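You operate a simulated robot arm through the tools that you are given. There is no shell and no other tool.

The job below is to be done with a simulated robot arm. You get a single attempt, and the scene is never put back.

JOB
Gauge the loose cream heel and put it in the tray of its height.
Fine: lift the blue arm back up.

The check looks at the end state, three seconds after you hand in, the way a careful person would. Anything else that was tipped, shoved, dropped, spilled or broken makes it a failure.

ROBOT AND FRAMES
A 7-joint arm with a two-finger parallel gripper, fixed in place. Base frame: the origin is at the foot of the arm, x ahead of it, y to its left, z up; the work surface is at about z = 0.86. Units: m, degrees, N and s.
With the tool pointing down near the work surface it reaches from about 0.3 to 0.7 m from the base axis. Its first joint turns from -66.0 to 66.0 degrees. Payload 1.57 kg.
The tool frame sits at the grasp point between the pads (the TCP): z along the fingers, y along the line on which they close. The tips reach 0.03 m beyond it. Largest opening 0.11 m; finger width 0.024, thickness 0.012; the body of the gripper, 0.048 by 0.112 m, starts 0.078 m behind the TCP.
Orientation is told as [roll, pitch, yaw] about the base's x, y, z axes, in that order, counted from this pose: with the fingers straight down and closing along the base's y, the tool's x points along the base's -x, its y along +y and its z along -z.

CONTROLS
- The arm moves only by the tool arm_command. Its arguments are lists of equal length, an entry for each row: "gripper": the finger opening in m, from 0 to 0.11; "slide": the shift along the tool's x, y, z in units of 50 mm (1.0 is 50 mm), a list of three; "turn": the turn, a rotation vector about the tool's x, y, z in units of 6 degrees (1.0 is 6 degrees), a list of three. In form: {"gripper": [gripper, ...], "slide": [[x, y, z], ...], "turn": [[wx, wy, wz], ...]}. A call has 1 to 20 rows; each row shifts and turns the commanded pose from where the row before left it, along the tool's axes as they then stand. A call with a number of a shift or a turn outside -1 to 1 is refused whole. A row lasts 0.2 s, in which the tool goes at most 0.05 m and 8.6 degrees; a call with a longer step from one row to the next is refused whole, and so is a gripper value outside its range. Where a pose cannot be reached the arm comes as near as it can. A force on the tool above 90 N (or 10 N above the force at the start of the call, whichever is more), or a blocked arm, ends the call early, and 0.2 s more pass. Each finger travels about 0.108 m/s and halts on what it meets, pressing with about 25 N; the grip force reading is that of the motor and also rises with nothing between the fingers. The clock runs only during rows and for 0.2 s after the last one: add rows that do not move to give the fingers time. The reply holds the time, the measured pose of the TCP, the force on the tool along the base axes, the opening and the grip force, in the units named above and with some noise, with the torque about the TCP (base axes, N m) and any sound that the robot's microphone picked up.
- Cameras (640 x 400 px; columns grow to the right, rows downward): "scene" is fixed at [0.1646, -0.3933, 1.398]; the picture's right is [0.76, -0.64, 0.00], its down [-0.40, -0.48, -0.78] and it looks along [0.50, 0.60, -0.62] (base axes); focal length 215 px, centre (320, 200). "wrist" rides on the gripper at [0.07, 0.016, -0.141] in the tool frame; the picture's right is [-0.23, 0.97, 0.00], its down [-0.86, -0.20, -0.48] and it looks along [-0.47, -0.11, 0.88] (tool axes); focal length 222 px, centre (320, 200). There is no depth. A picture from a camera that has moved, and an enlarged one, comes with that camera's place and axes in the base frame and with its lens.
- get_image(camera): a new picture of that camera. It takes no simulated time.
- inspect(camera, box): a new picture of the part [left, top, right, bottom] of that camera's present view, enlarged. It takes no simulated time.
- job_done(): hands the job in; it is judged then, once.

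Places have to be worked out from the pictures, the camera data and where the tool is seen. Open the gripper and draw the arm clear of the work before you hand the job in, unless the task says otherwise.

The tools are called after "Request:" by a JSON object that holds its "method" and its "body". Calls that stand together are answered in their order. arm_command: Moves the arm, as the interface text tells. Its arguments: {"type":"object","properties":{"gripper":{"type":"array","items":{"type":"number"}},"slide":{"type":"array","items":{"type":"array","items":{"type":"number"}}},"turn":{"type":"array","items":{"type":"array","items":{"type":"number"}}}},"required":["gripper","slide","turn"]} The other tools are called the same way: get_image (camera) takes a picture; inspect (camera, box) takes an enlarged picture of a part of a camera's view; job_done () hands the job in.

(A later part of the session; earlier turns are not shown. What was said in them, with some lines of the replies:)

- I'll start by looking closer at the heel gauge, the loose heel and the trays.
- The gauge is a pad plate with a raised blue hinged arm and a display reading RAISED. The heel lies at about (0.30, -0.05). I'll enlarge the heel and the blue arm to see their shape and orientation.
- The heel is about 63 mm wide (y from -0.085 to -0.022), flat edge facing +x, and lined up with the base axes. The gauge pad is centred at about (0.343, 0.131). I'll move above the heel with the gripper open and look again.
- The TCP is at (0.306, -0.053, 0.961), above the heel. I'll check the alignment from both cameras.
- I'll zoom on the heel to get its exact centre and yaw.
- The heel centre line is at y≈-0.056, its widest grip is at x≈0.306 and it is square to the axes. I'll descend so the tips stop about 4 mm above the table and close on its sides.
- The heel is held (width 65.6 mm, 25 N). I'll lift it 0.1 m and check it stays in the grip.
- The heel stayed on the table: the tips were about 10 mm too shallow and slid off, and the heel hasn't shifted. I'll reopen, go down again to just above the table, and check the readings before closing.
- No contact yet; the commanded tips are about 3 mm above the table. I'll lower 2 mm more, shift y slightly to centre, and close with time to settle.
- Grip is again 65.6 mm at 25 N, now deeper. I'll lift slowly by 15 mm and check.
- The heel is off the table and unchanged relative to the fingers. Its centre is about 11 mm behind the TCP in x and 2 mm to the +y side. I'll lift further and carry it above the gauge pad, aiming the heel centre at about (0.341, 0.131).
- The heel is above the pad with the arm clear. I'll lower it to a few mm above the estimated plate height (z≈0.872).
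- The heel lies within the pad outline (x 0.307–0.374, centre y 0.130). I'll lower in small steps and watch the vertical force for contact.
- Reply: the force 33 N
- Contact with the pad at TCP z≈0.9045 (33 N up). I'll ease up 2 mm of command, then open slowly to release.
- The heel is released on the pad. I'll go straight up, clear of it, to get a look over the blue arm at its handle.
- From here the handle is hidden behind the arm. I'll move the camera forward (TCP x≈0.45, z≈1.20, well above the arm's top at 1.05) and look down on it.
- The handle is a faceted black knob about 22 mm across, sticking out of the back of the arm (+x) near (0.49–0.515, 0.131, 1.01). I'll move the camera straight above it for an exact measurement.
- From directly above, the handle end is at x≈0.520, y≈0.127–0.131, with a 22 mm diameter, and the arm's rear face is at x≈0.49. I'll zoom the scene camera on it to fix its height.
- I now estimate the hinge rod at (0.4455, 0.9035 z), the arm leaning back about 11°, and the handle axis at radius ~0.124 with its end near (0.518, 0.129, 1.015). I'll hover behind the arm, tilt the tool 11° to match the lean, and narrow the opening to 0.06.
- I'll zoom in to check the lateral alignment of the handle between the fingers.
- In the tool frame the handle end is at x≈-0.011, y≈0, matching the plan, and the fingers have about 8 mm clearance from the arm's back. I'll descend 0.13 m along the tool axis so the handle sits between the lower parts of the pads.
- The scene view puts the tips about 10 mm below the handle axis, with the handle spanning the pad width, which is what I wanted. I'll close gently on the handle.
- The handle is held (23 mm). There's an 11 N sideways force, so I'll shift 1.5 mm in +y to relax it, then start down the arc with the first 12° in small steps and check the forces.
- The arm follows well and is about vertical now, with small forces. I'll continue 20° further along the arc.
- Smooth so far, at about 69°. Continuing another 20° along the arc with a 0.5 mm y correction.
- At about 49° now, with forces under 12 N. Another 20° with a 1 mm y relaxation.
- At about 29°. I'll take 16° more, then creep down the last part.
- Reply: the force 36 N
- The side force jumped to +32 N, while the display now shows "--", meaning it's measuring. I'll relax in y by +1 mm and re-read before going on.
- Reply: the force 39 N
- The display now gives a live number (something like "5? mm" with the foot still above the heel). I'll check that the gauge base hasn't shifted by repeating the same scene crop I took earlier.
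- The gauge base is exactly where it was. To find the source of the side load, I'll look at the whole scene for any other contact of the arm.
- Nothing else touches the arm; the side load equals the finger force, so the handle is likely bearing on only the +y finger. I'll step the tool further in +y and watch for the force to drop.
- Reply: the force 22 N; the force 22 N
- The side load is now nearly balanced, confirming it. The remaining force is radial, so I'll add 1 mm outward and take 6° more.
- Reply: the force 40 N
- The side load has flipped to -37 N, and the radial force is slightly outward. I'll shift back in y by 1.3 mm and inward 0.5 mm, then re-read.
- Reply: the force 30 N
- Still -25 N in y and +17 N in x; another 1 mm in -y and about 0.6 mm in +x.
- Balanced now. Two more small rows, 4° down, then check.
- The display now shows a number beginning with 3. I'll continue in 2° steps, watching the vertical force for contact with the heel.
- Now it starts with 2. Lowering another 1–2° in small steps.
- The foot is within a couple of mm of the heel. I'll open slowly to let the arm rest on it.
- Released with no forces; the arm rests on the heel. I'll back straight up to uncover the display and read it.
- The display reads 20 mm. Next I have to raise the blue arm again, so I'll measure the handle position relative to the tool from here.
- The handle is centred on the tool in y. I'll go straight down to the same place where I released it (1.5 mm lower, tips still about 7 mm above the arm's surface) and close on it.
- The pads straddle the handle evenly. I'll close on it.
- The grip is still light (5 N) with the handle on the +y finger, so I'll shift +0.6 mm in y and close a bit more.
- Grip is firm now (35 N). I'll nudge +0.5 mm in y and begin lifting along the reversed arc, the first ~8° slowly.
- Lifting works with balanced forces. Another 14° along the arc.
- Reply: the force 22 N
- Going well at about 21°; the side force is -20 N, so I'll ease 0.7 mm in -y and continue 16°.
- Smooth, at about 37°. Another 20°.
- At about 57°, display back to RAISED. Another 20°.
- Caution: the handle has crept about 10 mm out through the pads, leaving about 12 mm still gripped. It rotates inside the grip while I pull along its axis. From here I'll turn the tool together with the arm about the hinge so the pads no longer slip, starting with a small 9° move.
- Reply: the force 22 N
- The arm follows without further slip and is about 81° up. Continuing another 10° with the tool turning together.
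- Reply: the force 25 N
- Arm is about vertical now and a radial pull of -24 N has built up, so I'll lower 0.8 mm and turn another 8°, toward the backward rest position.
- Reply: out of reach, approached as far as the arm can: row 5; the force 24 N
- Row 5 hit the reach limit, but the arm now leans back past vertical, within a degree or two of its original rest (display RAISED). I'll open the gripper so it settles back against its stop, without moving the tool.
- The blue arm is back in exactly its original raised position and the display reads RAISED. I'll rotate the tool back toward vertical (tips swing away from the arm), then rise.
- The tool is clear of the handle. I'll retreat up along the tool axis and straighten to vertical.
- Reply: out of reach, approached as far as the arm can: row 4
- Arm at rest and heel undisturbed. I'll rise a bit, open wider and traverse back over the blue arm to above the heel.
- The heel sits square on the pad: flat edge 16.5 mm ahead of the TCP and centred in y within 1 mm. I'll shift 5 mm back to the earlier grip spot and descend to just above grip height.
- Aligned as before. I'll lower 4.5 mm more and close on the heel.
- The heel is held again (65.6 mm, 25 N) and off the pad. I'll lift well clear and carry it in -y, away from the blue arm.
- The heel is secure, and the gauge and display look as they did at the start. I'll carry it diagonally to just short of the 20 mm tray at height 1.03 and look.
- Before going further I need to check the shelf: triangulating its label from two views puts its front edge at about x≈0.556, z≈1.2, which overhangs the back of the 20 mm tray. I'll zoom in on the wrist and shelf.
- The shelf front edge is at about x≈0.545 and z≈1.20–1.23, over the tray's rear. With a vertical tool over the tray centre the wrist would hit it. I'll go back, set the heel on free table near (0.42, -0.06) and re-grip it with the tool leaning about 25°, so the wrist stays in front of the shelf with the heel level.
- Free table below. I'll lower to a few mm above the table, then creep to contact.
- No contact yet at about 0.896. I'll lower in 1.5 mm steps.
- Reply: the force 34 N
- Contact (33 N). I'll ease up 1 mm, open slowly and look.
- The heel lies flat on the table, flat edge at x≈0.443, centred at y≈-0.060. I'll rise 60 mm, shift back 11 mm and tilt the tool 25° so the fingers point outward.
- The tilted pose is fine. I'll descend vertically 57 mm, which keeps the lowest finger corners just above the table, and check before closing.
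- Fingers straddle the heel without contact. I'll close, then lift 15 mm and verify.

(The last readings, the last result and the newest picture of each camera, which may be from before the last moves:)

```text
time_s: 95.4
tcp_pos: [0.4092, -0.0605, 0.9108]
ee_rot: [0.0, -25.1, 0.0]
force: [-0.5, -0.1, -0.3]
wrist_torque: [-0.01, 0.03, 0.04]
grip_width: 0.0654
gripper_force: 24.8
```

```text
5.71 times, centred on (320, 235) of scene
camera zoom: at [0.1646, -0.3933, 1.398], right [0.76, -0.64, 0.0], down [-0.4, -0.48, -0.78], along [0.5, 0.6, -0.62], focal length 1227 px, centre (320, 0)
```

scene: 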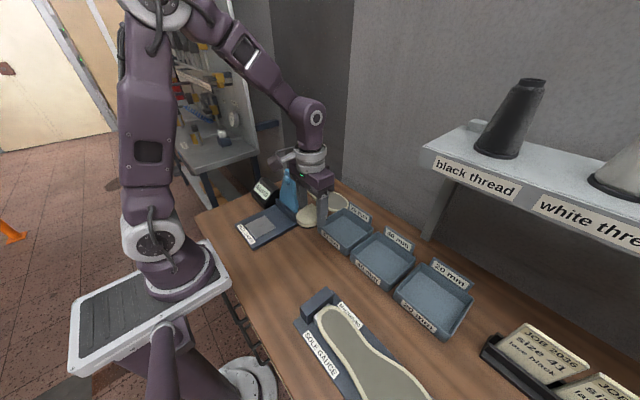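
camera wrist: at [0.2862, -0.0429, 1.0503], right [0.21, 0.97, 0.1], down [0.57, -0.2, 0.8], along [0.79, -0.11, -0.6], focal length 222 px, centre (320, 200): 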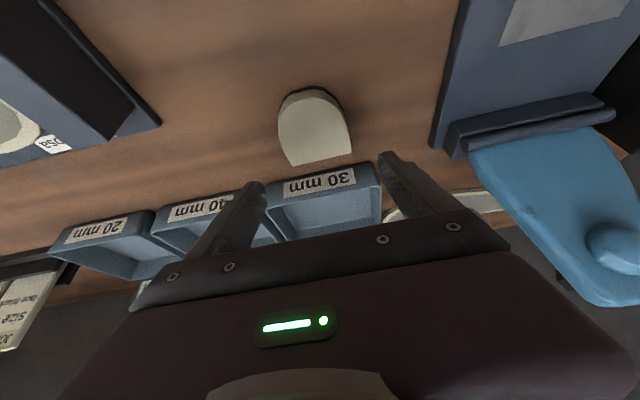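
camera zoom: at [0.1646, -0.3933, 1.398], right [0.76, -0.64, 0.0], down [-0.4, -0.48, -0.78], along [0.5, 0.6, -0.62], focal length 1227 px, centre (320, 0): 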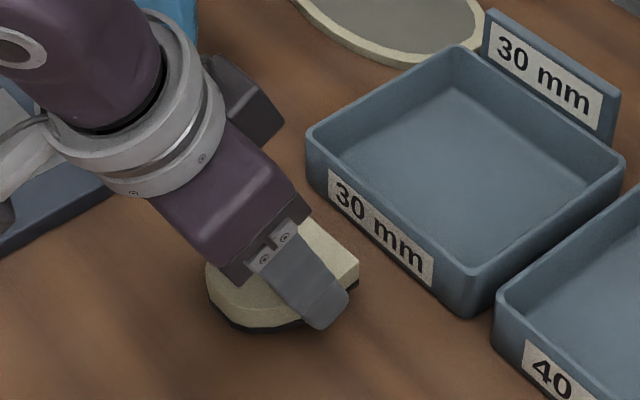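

The heel is held level with the tilted tool. I'll raise it and carry it in front of the trays to y≈-0.37, stopping at x≈0.46 to check the gap to the shelf.

Request:
{"method": "arm_command", "body": {"gripper": [0.04, 0.04, 0.04, 0.04, 0.04, 0.04, 0.04, 0.04, 0.04, 0.04, 0.04, 0.04, 0.04, 0.04, 0.04, 0.04, 0.04], "slide": [[-0.13, 0, -0.28], [-0.2, 0, -0.43], [-0.2, 0, -0.43], [-0.104, 0, -0.22], [-0.04, -0.3, 0.019], [-0.08, -0.5, 0.038], [-0.0824, -0.56, 0.0384], [-0.0824, -0.56, 0.0384], [-0.0824, -0.56, 0.0384], [-0.0824, -0.56, 0.0384], [-0.0824, -0.56, 0.0384], [-0.0824, -0.56, 0.0384], [-0.0824, -0.56, 0.0384], [-0.0824, -0.56, 0.0384], [-0.08, -0.5, 0.038], [-0.04, -0.42, 0.02], [0, 0, 0]], "turn": [[0, 0, 0], [0, 0, 0], [0, 0, 0], [0, 0, 0], [0, 0, 0], [0, 0, 0], [0, 0, 0], [0, 0, 0], [0, 0, 0], [0, 0, 0], [0, 0, 0], [0, 0, 0], [0, 0, 0], [0, 0, 0], [0, 0, 0], [0, 0, 0], [0, 0, 0]]}}

Request:
{"method": "get_image", "body": {"camera": "scene"}}

Request:
{"method": "get_image", "body": {"camera": "wrist"}}

```text
time_s: 99.0
tcp_pos: [0.4569, -0.3704, 0.9837]
ee_rot: [0.0, -25.0, 0.0]
force: [0.3, 0.3, -0.1]
wrist_torque: [-0.01, 0.01, -0.01]
grip_width: 0.0654
gripper_force: 25.0
```

```text
taken
```

scene: 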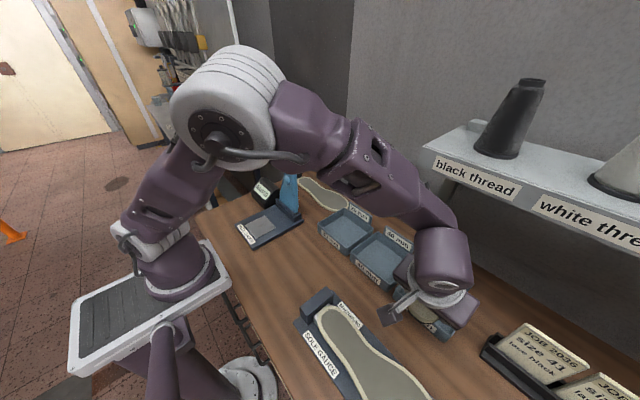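

```text
taken
camera wrist: at [0.3349, -0.3545, 1.0819], right [0.21, 0.97, 0.1], down [0.57, -0.2, 0.79], along [0.79, -0.11, -0.6], focal length 222 px, centre (320, 200)
```

wrist: 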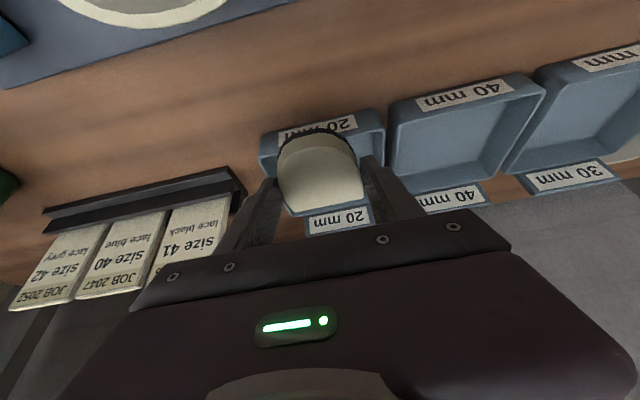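

The wrist is now well in front of the shelf. The tray spans y≈-0.432 to -0.296, with its front at x≈0.482. I'll lower 25 mm, with the heel bottom still about 30 mm above the rim, and move forward over the tray in slow steps.

Request:
{"method": "arm_command", "body": {"gripper": [0.04, 0.04, 0.04, 0.04, 0.04, 0.04, 0.04, 0.04, 0.04], "slide": [[0.106, 0, 0.2266], [0.106, 0, 0.2266], [-0.22, 0.02, 0.1026], [-0.28, 0.02, 0.1306], [-0.28, 0.02, 0.1306], [-0.28, 0, 0.1306], [-0.28, 0, 0.1306], [-0.28, 0, 0.1306], [0, 0, 0]], "turn": [[0, 0, 0], [0, 0, 0], [0, 0, 0], [0, 0, 0], [0, 0, 0], [0, 0, 0], [0, 0, 0], [0, 0, 0], [0, 0, 0]]}}

Request:
{"method": "get_image", "body": {"camera": "scene"}}

Request:
{"method": "get_image", "body": {"camera": "wrist"}}

Request:
{"method": "inspect", "body": {"camera": "scene", "box": [380, 180, 540, 340]}}

```text
time_s: 101.0
tcp_pos: [0.5492, -0.3672, 0.9598]
ee_rot: [0.0, -24.9, 0.0]
force: [0.9, -0.3, -0.7]
wrist_torque: [0.01, 0.01, -0.03]
grip_width: 0.0655
gripper_force: 25.4
```

```text
taken
```

scene: 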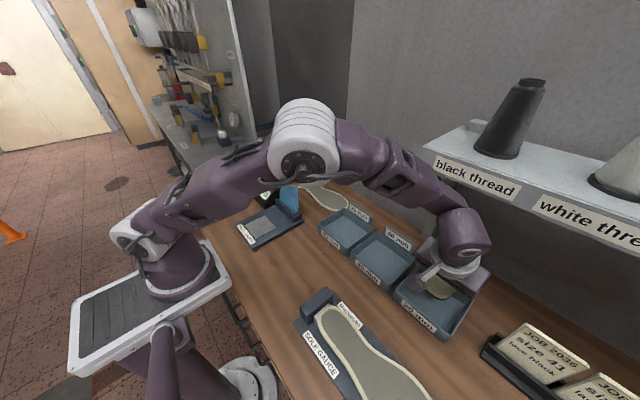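

```text
taken
camera wrist: at [0.4238, -0.3502, 1.0571], right [0.21, 0.97, 0.1], down [0.57, -0.2, 0.79], along [0.79, -0.11, -0.6], focal length 222 px, centre (320, 200)
```

wrist: 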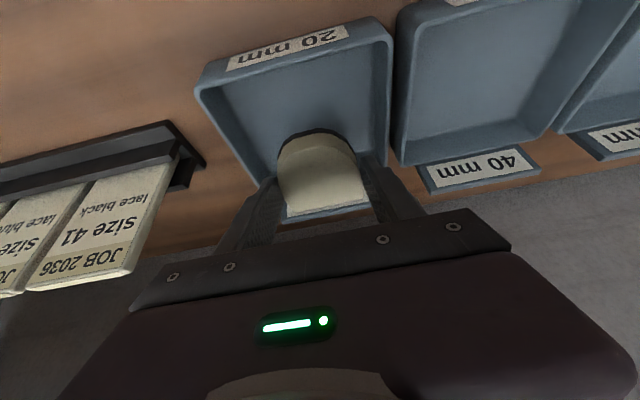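

```text
2.50 times, centred on (460, 260) of scene
camera zoom: at [0.1646, -0.3933, 1.398], right [0.77, -0.64, 0.0], down [-0.4, -0.48, -0.78], along [0.5, 0.6, -0.62], focal length 537 px, centre (-30, 50)
```

zoom: 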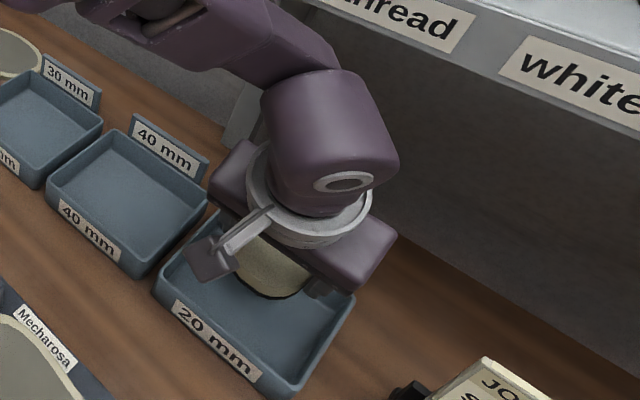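

The heel is over the tray. The tray's rim centre is at y≈-0.370, so I'll shift 3 mm in -y while lowering 50 mm into it, staying a few mm above the floor.

Request:
{"method": "arm_command", "body": {"gripper": [0.04, 0.04, 0.04, 0.04, 0.04, 0.04], "slide": [[0.1057, -0.03, 0.2266], [0.1057, -0.03, 0.2266], [0.1057, 0, 0.2266], [0.0634, 0, 0.136], [0.0423, 0, 0.0906], [0, 0, 0]], "turn": [[0, 0, 0], [0, 0, 0], [0, 0, 0], [0, 0, 0], [0, 0, 0], [0, 0, 0]]}}

Request:
{"method": "inspect", "body": {"camera": "wrist", "box": [180, 0, 440, 240]}}

Request:
{"method": "inspect", "body": {"camera": "scene", "box": [390, 220, 500, 350]}}

```text
time_s: 102.4
tcp_pos: [0.5468, -0.3706, 0.9099]
ee_rot: [0.0, -25.0, 0.0]
force: [0.3, 0.8, -1.4]
wrist_torque: [-0.02, 0.0, 0.02]
grip_width: 0.0654
gripper_force: 24.8
```

```text
1.67 times, centred on (310, 120) of wrist
camera zoom: at [0.4241, -0.3527, 1.0073], right [0.21, 0.97, 0.1], down [0.57, -0.2, 0.8], along [0.79, -0.11, -0.6], focal length 370 px, centre (337, 333)
```

zoom: 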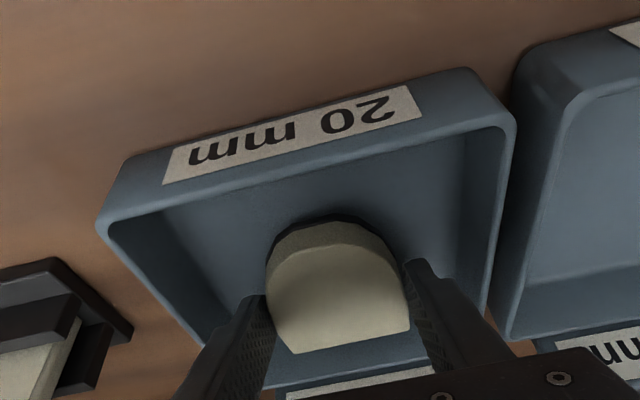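

```text
3.08 times, centred on (445, 285) of scene
camera zoom: at [0.1646, -0.3933, 1.398], right [0.76, -0.64, 0.0], down [-0.4, -0.48, -0.78], along [0.5, 0.6, -0.62], focal length 661 px, centre (-65, -62)
```

zoom: 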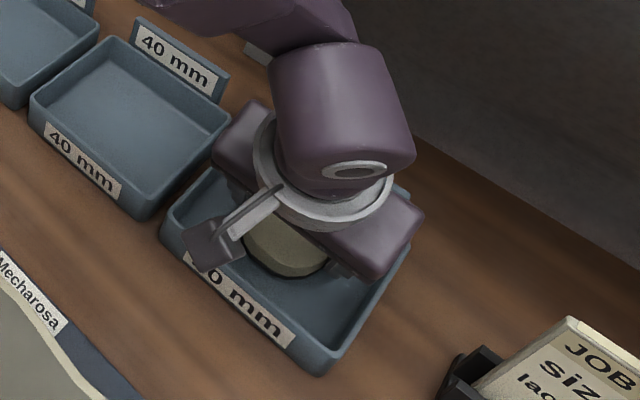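

The heel is between the tray walls with room all around. I'll creep down to contact.

Request:
{"method": "arm_command", "body": {"gripper": [0.04, 0.04, 0.04, 0.04], "slide": [[0.0169, 0, 0.03625], [0.0169, 0, 0.03625], [0.0085, 0, 0.0181], [0, 0, 0]], "turn": [[0, 0, 0], [0, 0, 0], [0, 0, 0], [0, 0, 0]]}}

Request:
{"method": "arm_command", "body": {"gripper": [0.04, 0.04, 0.04], "slide": [[0.0127, 0, 0.0272], [0, 0, 0], [0, 0, 0]], "turn": [[0, 0, 0], [0, 0, 0], [0, 0, 0]]}}

```text
time_s: 103.4
tcp_pos: [0.5467, -0.3692, 0.9056]
ee_rot: [-0.1, -25.0, -0.1]
force: [-1.0, -0.1, -0.5]
wrist_torque: [0.02, 0.01, -0.03]
grip_width: 0.0654
gripper_force: 25.4
```

```text
time_s: 104.2
tcp_pos: [0.5466, -0.3701, 0.9042]
ee_rot: [0.0, -25.0, 0.0]
force: [0.4, 0.3, -0.1]
wrist_torque: [0.01, -0.01, -0.02]
grip_width: 0.0655
gripper_force: 25.0
```

No contact yet at about 0.904; continuing down in 1.5 mm steps.

Request:
{"method": "arm_command", "body": {"gripper": [0.04, 0.04, 0.04], "slide": [[0.0127, 0, 0.0272], [0, 0, 0], [0, 0, 0]], "turn": [[0, 0, 0], [0, 0, 0], [0, 0, 0]]}}

Request:
{"method": "arm_command", "body": {"gripper": [0.04, 0.04, 0.04], "slide": [[0.0127, 0, 0.0272], [0, 0, 0], [0, 0, 0]], "turn": [[0, 0, 0], [0, 0, 0], [0, 0, 0]]}}

```text
time_s: 105.0
tcp_pos: [0.5471, -0.3707, 0.9031]
ee_rot: [0.0, -25.0, -0.1]
force: [0.2, 0.0, -0.7]
wrist_torque: [0.02, -0.01, 0.03]
grip_width: 0.0655
gripper_force: 24.9
```

```text
time_s: 105.8
tcp_pos: [0.5479, -0.3697, 0.9013]
ee_rot: [0.0, -25.1, -0.1]
force: [0.2, 0.6, -0.7]
wrist_torque: [-0.01, 0.02, 0.02]
grip_width: 0.0655
gripper_force: 25.0
```

Still free at about 0.901; 1 mm steps now.

Request:
{"method": "arm_command", "body": {"gripper": [0.04, 0.04, 0.04], "slide": [[0.0085, 0, 0.0181], [0, 0, 0], [0, 0, 0]], "turn": [[0, 0, 0], [0, 0, 0], [0, 0, 0]]}}

Request:
{"method": "arm_command", "body": {"gripper": [0.04, 0.04, 0.04], "slide": [[0.0085, 0, 0.0181], [0, 0, 0], [0, 0, 0]], "turn": [[0, 0, 0], [0, 0, 0], [0, 0, 0]]}}

```text
time_s: 106.6
tcp_pos: [0.547, -0.3707, 0.9007]
ee_rot: [0.0, -25.0, 0.0]
force: [0.5, 0.6, -0.7]
wrist_torque: [-0.03, 0.0, 0.03]
grip_width: 0.0654
gripper_force: 25.2
```

```text
time_s: 107.4
tcp_pos: [0.5482, -0.3714, 0.8989]
ee_rot: [-0.1, -25.1, 0.0]
force: [0.2, -0.1, -0.5]
wrist_torque: [-0.02, 0.0, 0.01]
grip_width: 0.0655
gripper_force: 25.3
```

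One more millimetre at a time.

Request:
{"method": "arm_command", "body": {"gripper": [0.04, 0.04, 0.04], "slide": [[0.0085, 0, 0.0181], [0, 0, 0], [0, 0, 0]], "turn": [[0, 0, 0], [0, 0, 0], [0, 0, 0]]}}

Request:
{"method": "inspect", "body": {"camera": "wrist", "box": [180, 0, 440, 240]}}

```text
time_s: 108.2
tcp_pos: [0.5484, -0.3711, 0.8992]
ee_rot: [-0.1, -25.1, -0.1]
force: [-9.8, 0.6, 15.6]
wrist_torque: [0.07, 0.12, -0.03]
grip_width: 0.0655
gripper_force: 25.3
```

```text
1.67 times, centred on (310, 120) of wrist
camera zoom: at [0.4251, -0.3536, 0.9967], right [0.21, 0.97, 0.09], down [0.57, -0.2, 0.8], along [0.79, -0.11, -0.6], focal length 370 px, centre (337, 333)
```

zoom: 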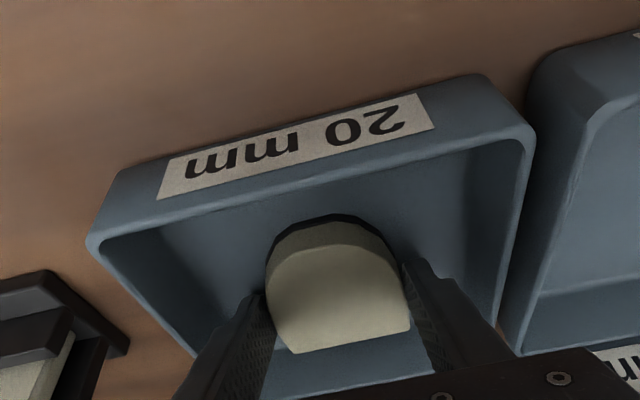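

Floor contact (about 16 N). I'll ease off slightly and open to 0.077, which leaves finger clearance to the tray walls.

Request:
{"method": "arm_command", "body": {"gripper": [0.04, 0.06, 0.065, 0.068, 0.071, 0.074, 0.077, 0.077], "slide": [[-0.0042, 0, -0.0091], [0, 0, 0], [0, 0, 0], [0, 0, 0], [0, 0, 0], [0, 0, 0], [0, 0, 0], [0, 0, 0]], "turn": [[0, 0, 0], [0, 0, 0], [0, 0, 0], [0, 0, 0], [0, 0, 0], [0, 0, 0], [0, 0, 0], [0, 0, 0]]}}

Request:
{"method": "inspect", "body": {"camera": "wrist", "box": [180, 0, 440, 240]}}

```text
time_s: 110.0
tcp_pos: [0.5486, -0.3706, 0.8995]
ee_rot: [0.0, -25.0, 0.0]
force: [0.8, 0.5, 1.2]
wrist_torque: [-0.01, -0.03, -0.01]
grip_width: 0.077
gripper_force: 0.1
```

```text
1.67 times, centred on (310, 120) of wrist
camera zoom: at [0.4255, -0.3533, 0.9971], right [0.21, 0.97, 0.1], down [0.57, -0.2, 0.8], along [0.79, -0.11, -0.6], focal length 370 px, centre (337, 333)
```

zoom: 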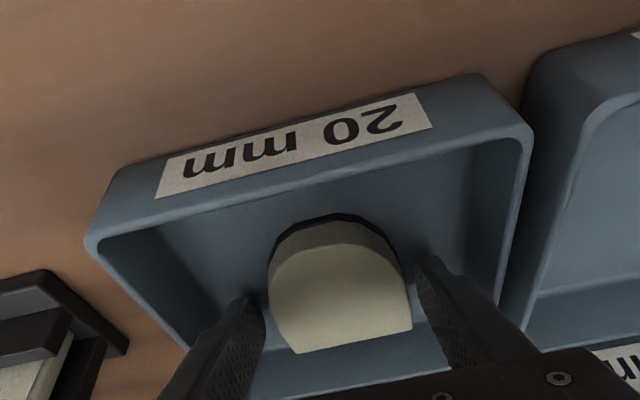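

Released, with the heel flat in the tray. The left gap is small, so I'll open a little more, then back out along the tool axis, up and away from the shelf.

Request:
{"method": "arm_command", "body": {"gripper": [0.08, 0.083, 0.083, 0.083, 0.083, 0.083, 0.083, 0.083, 0.083], "slide": [[0, 0, 0], [0, 0, 0], [0, 0, -0.2], [0, 0, -0.4], [0, 0, -0.6], [0, 0, -0.7], [0, 0, -0.7], [0, 0, -0.6], [0, 0, 0]], "turn": [[0, 0, 0], [0, 0, 0], [0, 0, 0], [0, 0, 0], [0, 0, 0], [0, 0, 0], [0, 0, 0], [0, 0, 0], [0, 0, 0]]}}

Request:
{"method": "get_image", "body": {"camera": "wrist"}}

Request:
{"method": "get_image", "body": {"camera": "scene"}}

```text
time_s: 112.0
tcp_pos: [0.4842, -0.3705, 1.0437]
ee_rot: [0.1, -25.0, 0.1]
force: [0.1, 0.3, -0.1]
wrist_torque: [0.01, -0.02, -0.02]
grip_width: 0.0832
gripper_force: 0.1
```

```text
taken
camera wrist: at [0.3615, -0.3532, 1.1418], right [0.21, 0.97, 0.1], down [0.57, -0.2, 0.8], along [0.79, -0.11, -0.6], focal length 222 px, centre (320, 200)
```

wrist: 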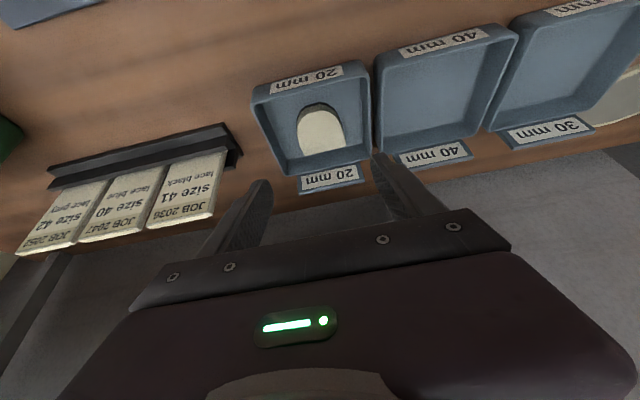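

```text
taken
```

scene: 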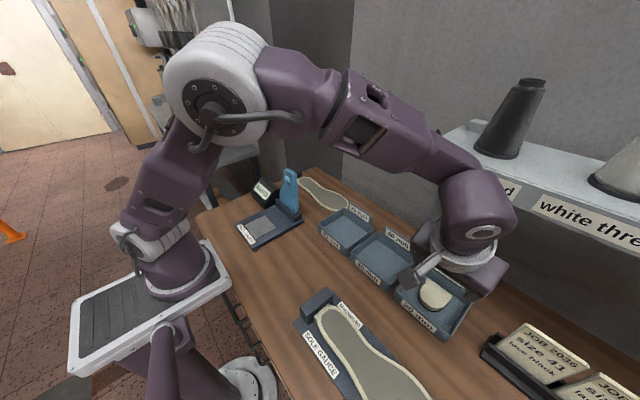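

The heel lies flat inside the 20 mm tray and nothing else moved. I'll draw the arm back from the tray and shelf toward the middle and straighten the tool, up high.

Request:
{"method": "arm_command", "body": {"gripper": [0.083, 0.083, 0.083, 0.083, 0.09, 0.09, 0.09, 0.09, 0.09, 0.09, 0.09, 0.09, 0.09, 0.09, 0.09, 0.09], "slide": [[0.3425, 0, -0.5275], [0.3425, 0, -0.5275], [0.3425, 0, -0.5275], [0, 0.3, -0.3], [0, 0.55, -0.3], [0, 0.6, -0.3], [0, 0.6, 0], [0, 0.6, 0], [0, 0.6, 0], [0, 0.6, 0], [0, 0.6, 0], [0, 0.6, 0], [0, 0.6, 0], [0, 0.5, 0], [0, 0.3, 0], [0, 0, 0]], "turn": [[0, 0, 0], [0, 0, 0], [0, 0, 0], [0, 0, 0], [0, 0, 0], [0, 0, 0], [0, 0, 0], [0, 0.8333, 0], [0, 0.8333, 0], [0, 0.8333, 0], [0, 0.8333, 0], [0, 0.8333, 0], [0, 0, 0], [0, 0, 0], [0, 0, 0], [0, 0, 0]]}}

Request:
{"method": "get_image", "body": {"camera": "scene"}}

Request:
{"method": "inspect", "body": {"camera": "scene", "box": [310, 190, 480, 340]}}

Request:
{"method": "inspect", "body": {"camera": "scene", "box": [220, 150, 380, 250]}}

Request:
{"method": "get_image", "body": {"camera": "wrist"}}

```text
time_s: 115.4
tcp_pos: [0.382, -0.0469, 1.1355]
ee_rot: [0.0, 0.0, 0.1]
force: [0.4, 0.5, 0.9]
wrist_torque: [-0.02, 0.02, 0.0]
grip_width: 0.0898
gripper_force: 0.0
```

```text
taken
```

scene: 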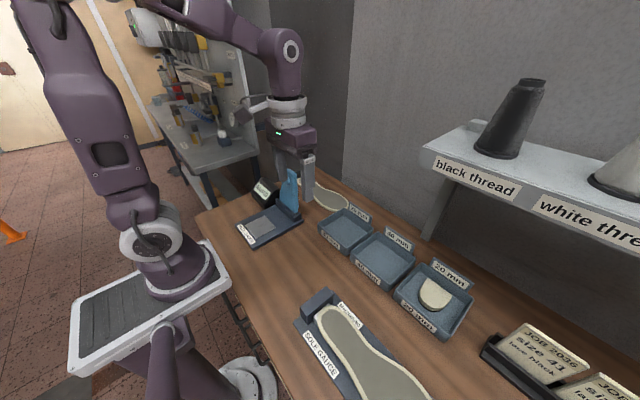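

```text
2.67 times, centred on (395, 265) of scene
camera zoom: at [0.1646, -0.3933, 1.398], right [0.77, -0.64, 0.0], down [-0.4, -0.48, -0.78], along [0.5, 0.6, -0.62], focal length 572 px, centre (120, 27)
```

zoom: 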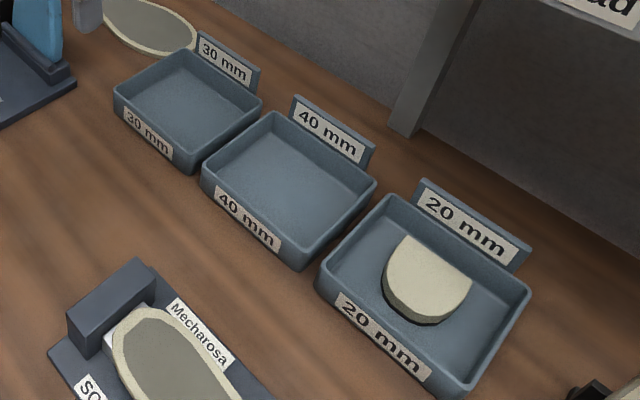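

```text
4.00 times, centred on (300, 200) of scene
camera zoom: at [0.1646, -0.3933, 1.398], right [0.77, -0.64, 0.0], down [-0.4, -0.48, -0.78], along [0.5, 0.6, -0.62], focal length 859 px, centre (400, 200)
```

zoom: 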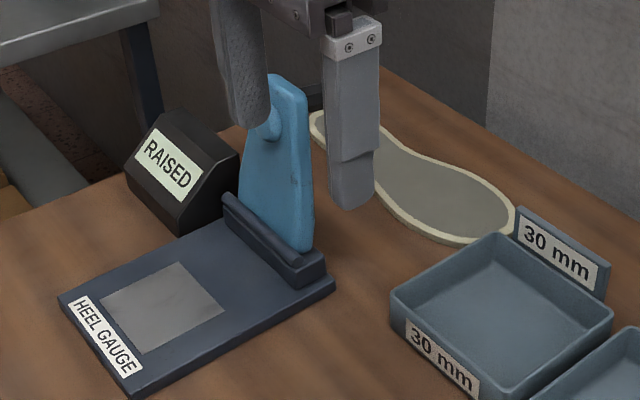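

```text
taken
camera wrist: at [0.3114, -0.0298, 1.2757], right [0.23, 0.97, 0.0], down [0.86, -0.2, 0.48], along [0.47, -0.11, -0.88], focal length 222 px, centre (320, 200)
```

wrist: 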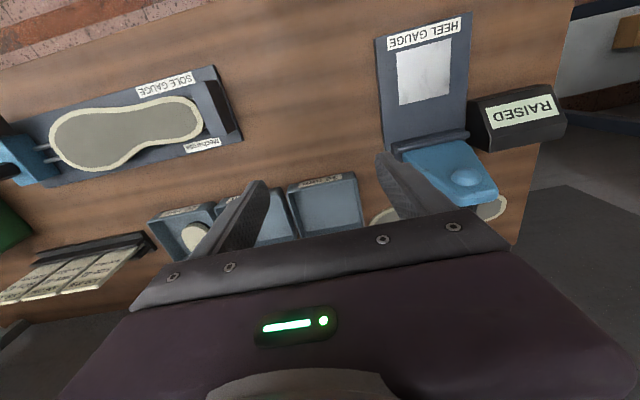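

Heel is flat in the 20 mm tray, the blue arm is raised as at the start, and trays and gauges are unmoved. I'll raise the arm back to about its starting position with the gripper fully open.

Request:
{"method": "arm_command", "body": {"gripper": [0.1, 0.11, 0.11, 0.11, 0.11, 0.11], "slide": [[0, 0, -0.5], [0, 0, -0.7], [0, 0, -0.7], [0, 0, -0.6], [0, 0, 0], [0, 0, 0]], "turn": [[0, 0, 0], [0, 0, 0], [0, 0, 0], [0, 0, 0], [0, 0, 0], [0, 0, 0]]}}

Request:
{"method": "get_image", "body": {"camera": "scene"}}

Request:
{"method": "inspect", "body": {"camera": "scene", "box": [220, 150, 380, 250]}}

```text
time_s: 116.8
tcp_pos: [0.3824, -0.0466, 1.2605]
ee_rot: [0.1, 0.0, 0.0]
force: [-0.1, -0.5, -0.3]
wrist_torque: [0.01, -0.02, 0.0]
grip_width: 0.1101
gripper_force: 0.0
```

```text
taken
```

scene: 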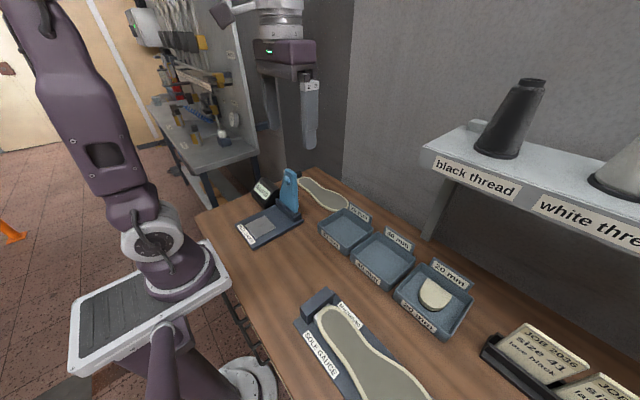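

```text
4.00 times, centred on (300, 200) of scene
camera zoom: at [0.1646, -0.3933, 1.398], right [0.76, -0.64, 0.0], down [-0.4, -0.48, -0.78], along [0.5, 0.6, -0.62], focal length 859 px, centre (400, 200)
```

zoom: 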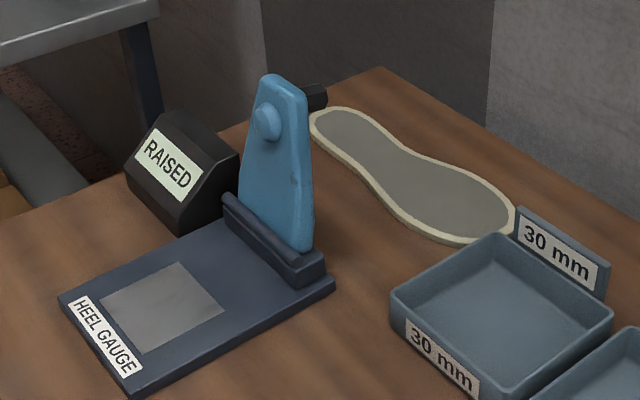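

The heel measured 20 mm and lies in the 20 mm tray. The blue arm is back up with the display showing RAISED. The gripper is open, the robot arm is clear and everything else is where it was, so I'm handing in.

Request:
{"method": "job_done", "body": {}}

```text
The job is handed in.
```

The loose cream heel measured 20 mm on the heel gauge and now lies flat in the 20 mm tray. The blue arm is back up in its original position and the display reads RAISED. I've handed the job in, but I haven't seen the check's result.

- **Regrip on the table:** the thread shelf overhangs the back of the 20 mm tray. I set the heel down briefly on clear table and regripped it with the tool tilted, so the wrist stayed clear of the shelf.
- **First grip:** my first grip on the heel slipped off before it left the table. I took a lower grip and it held.
- **Blue arm:** the handle slid part of the way through the fingers while I was lifting the arm. I kept hold of it and finished the lift.

In the final pictures the gauges, the other trays and the items around them look unmoved. The gripper is open and the robot arm is clear of the work.
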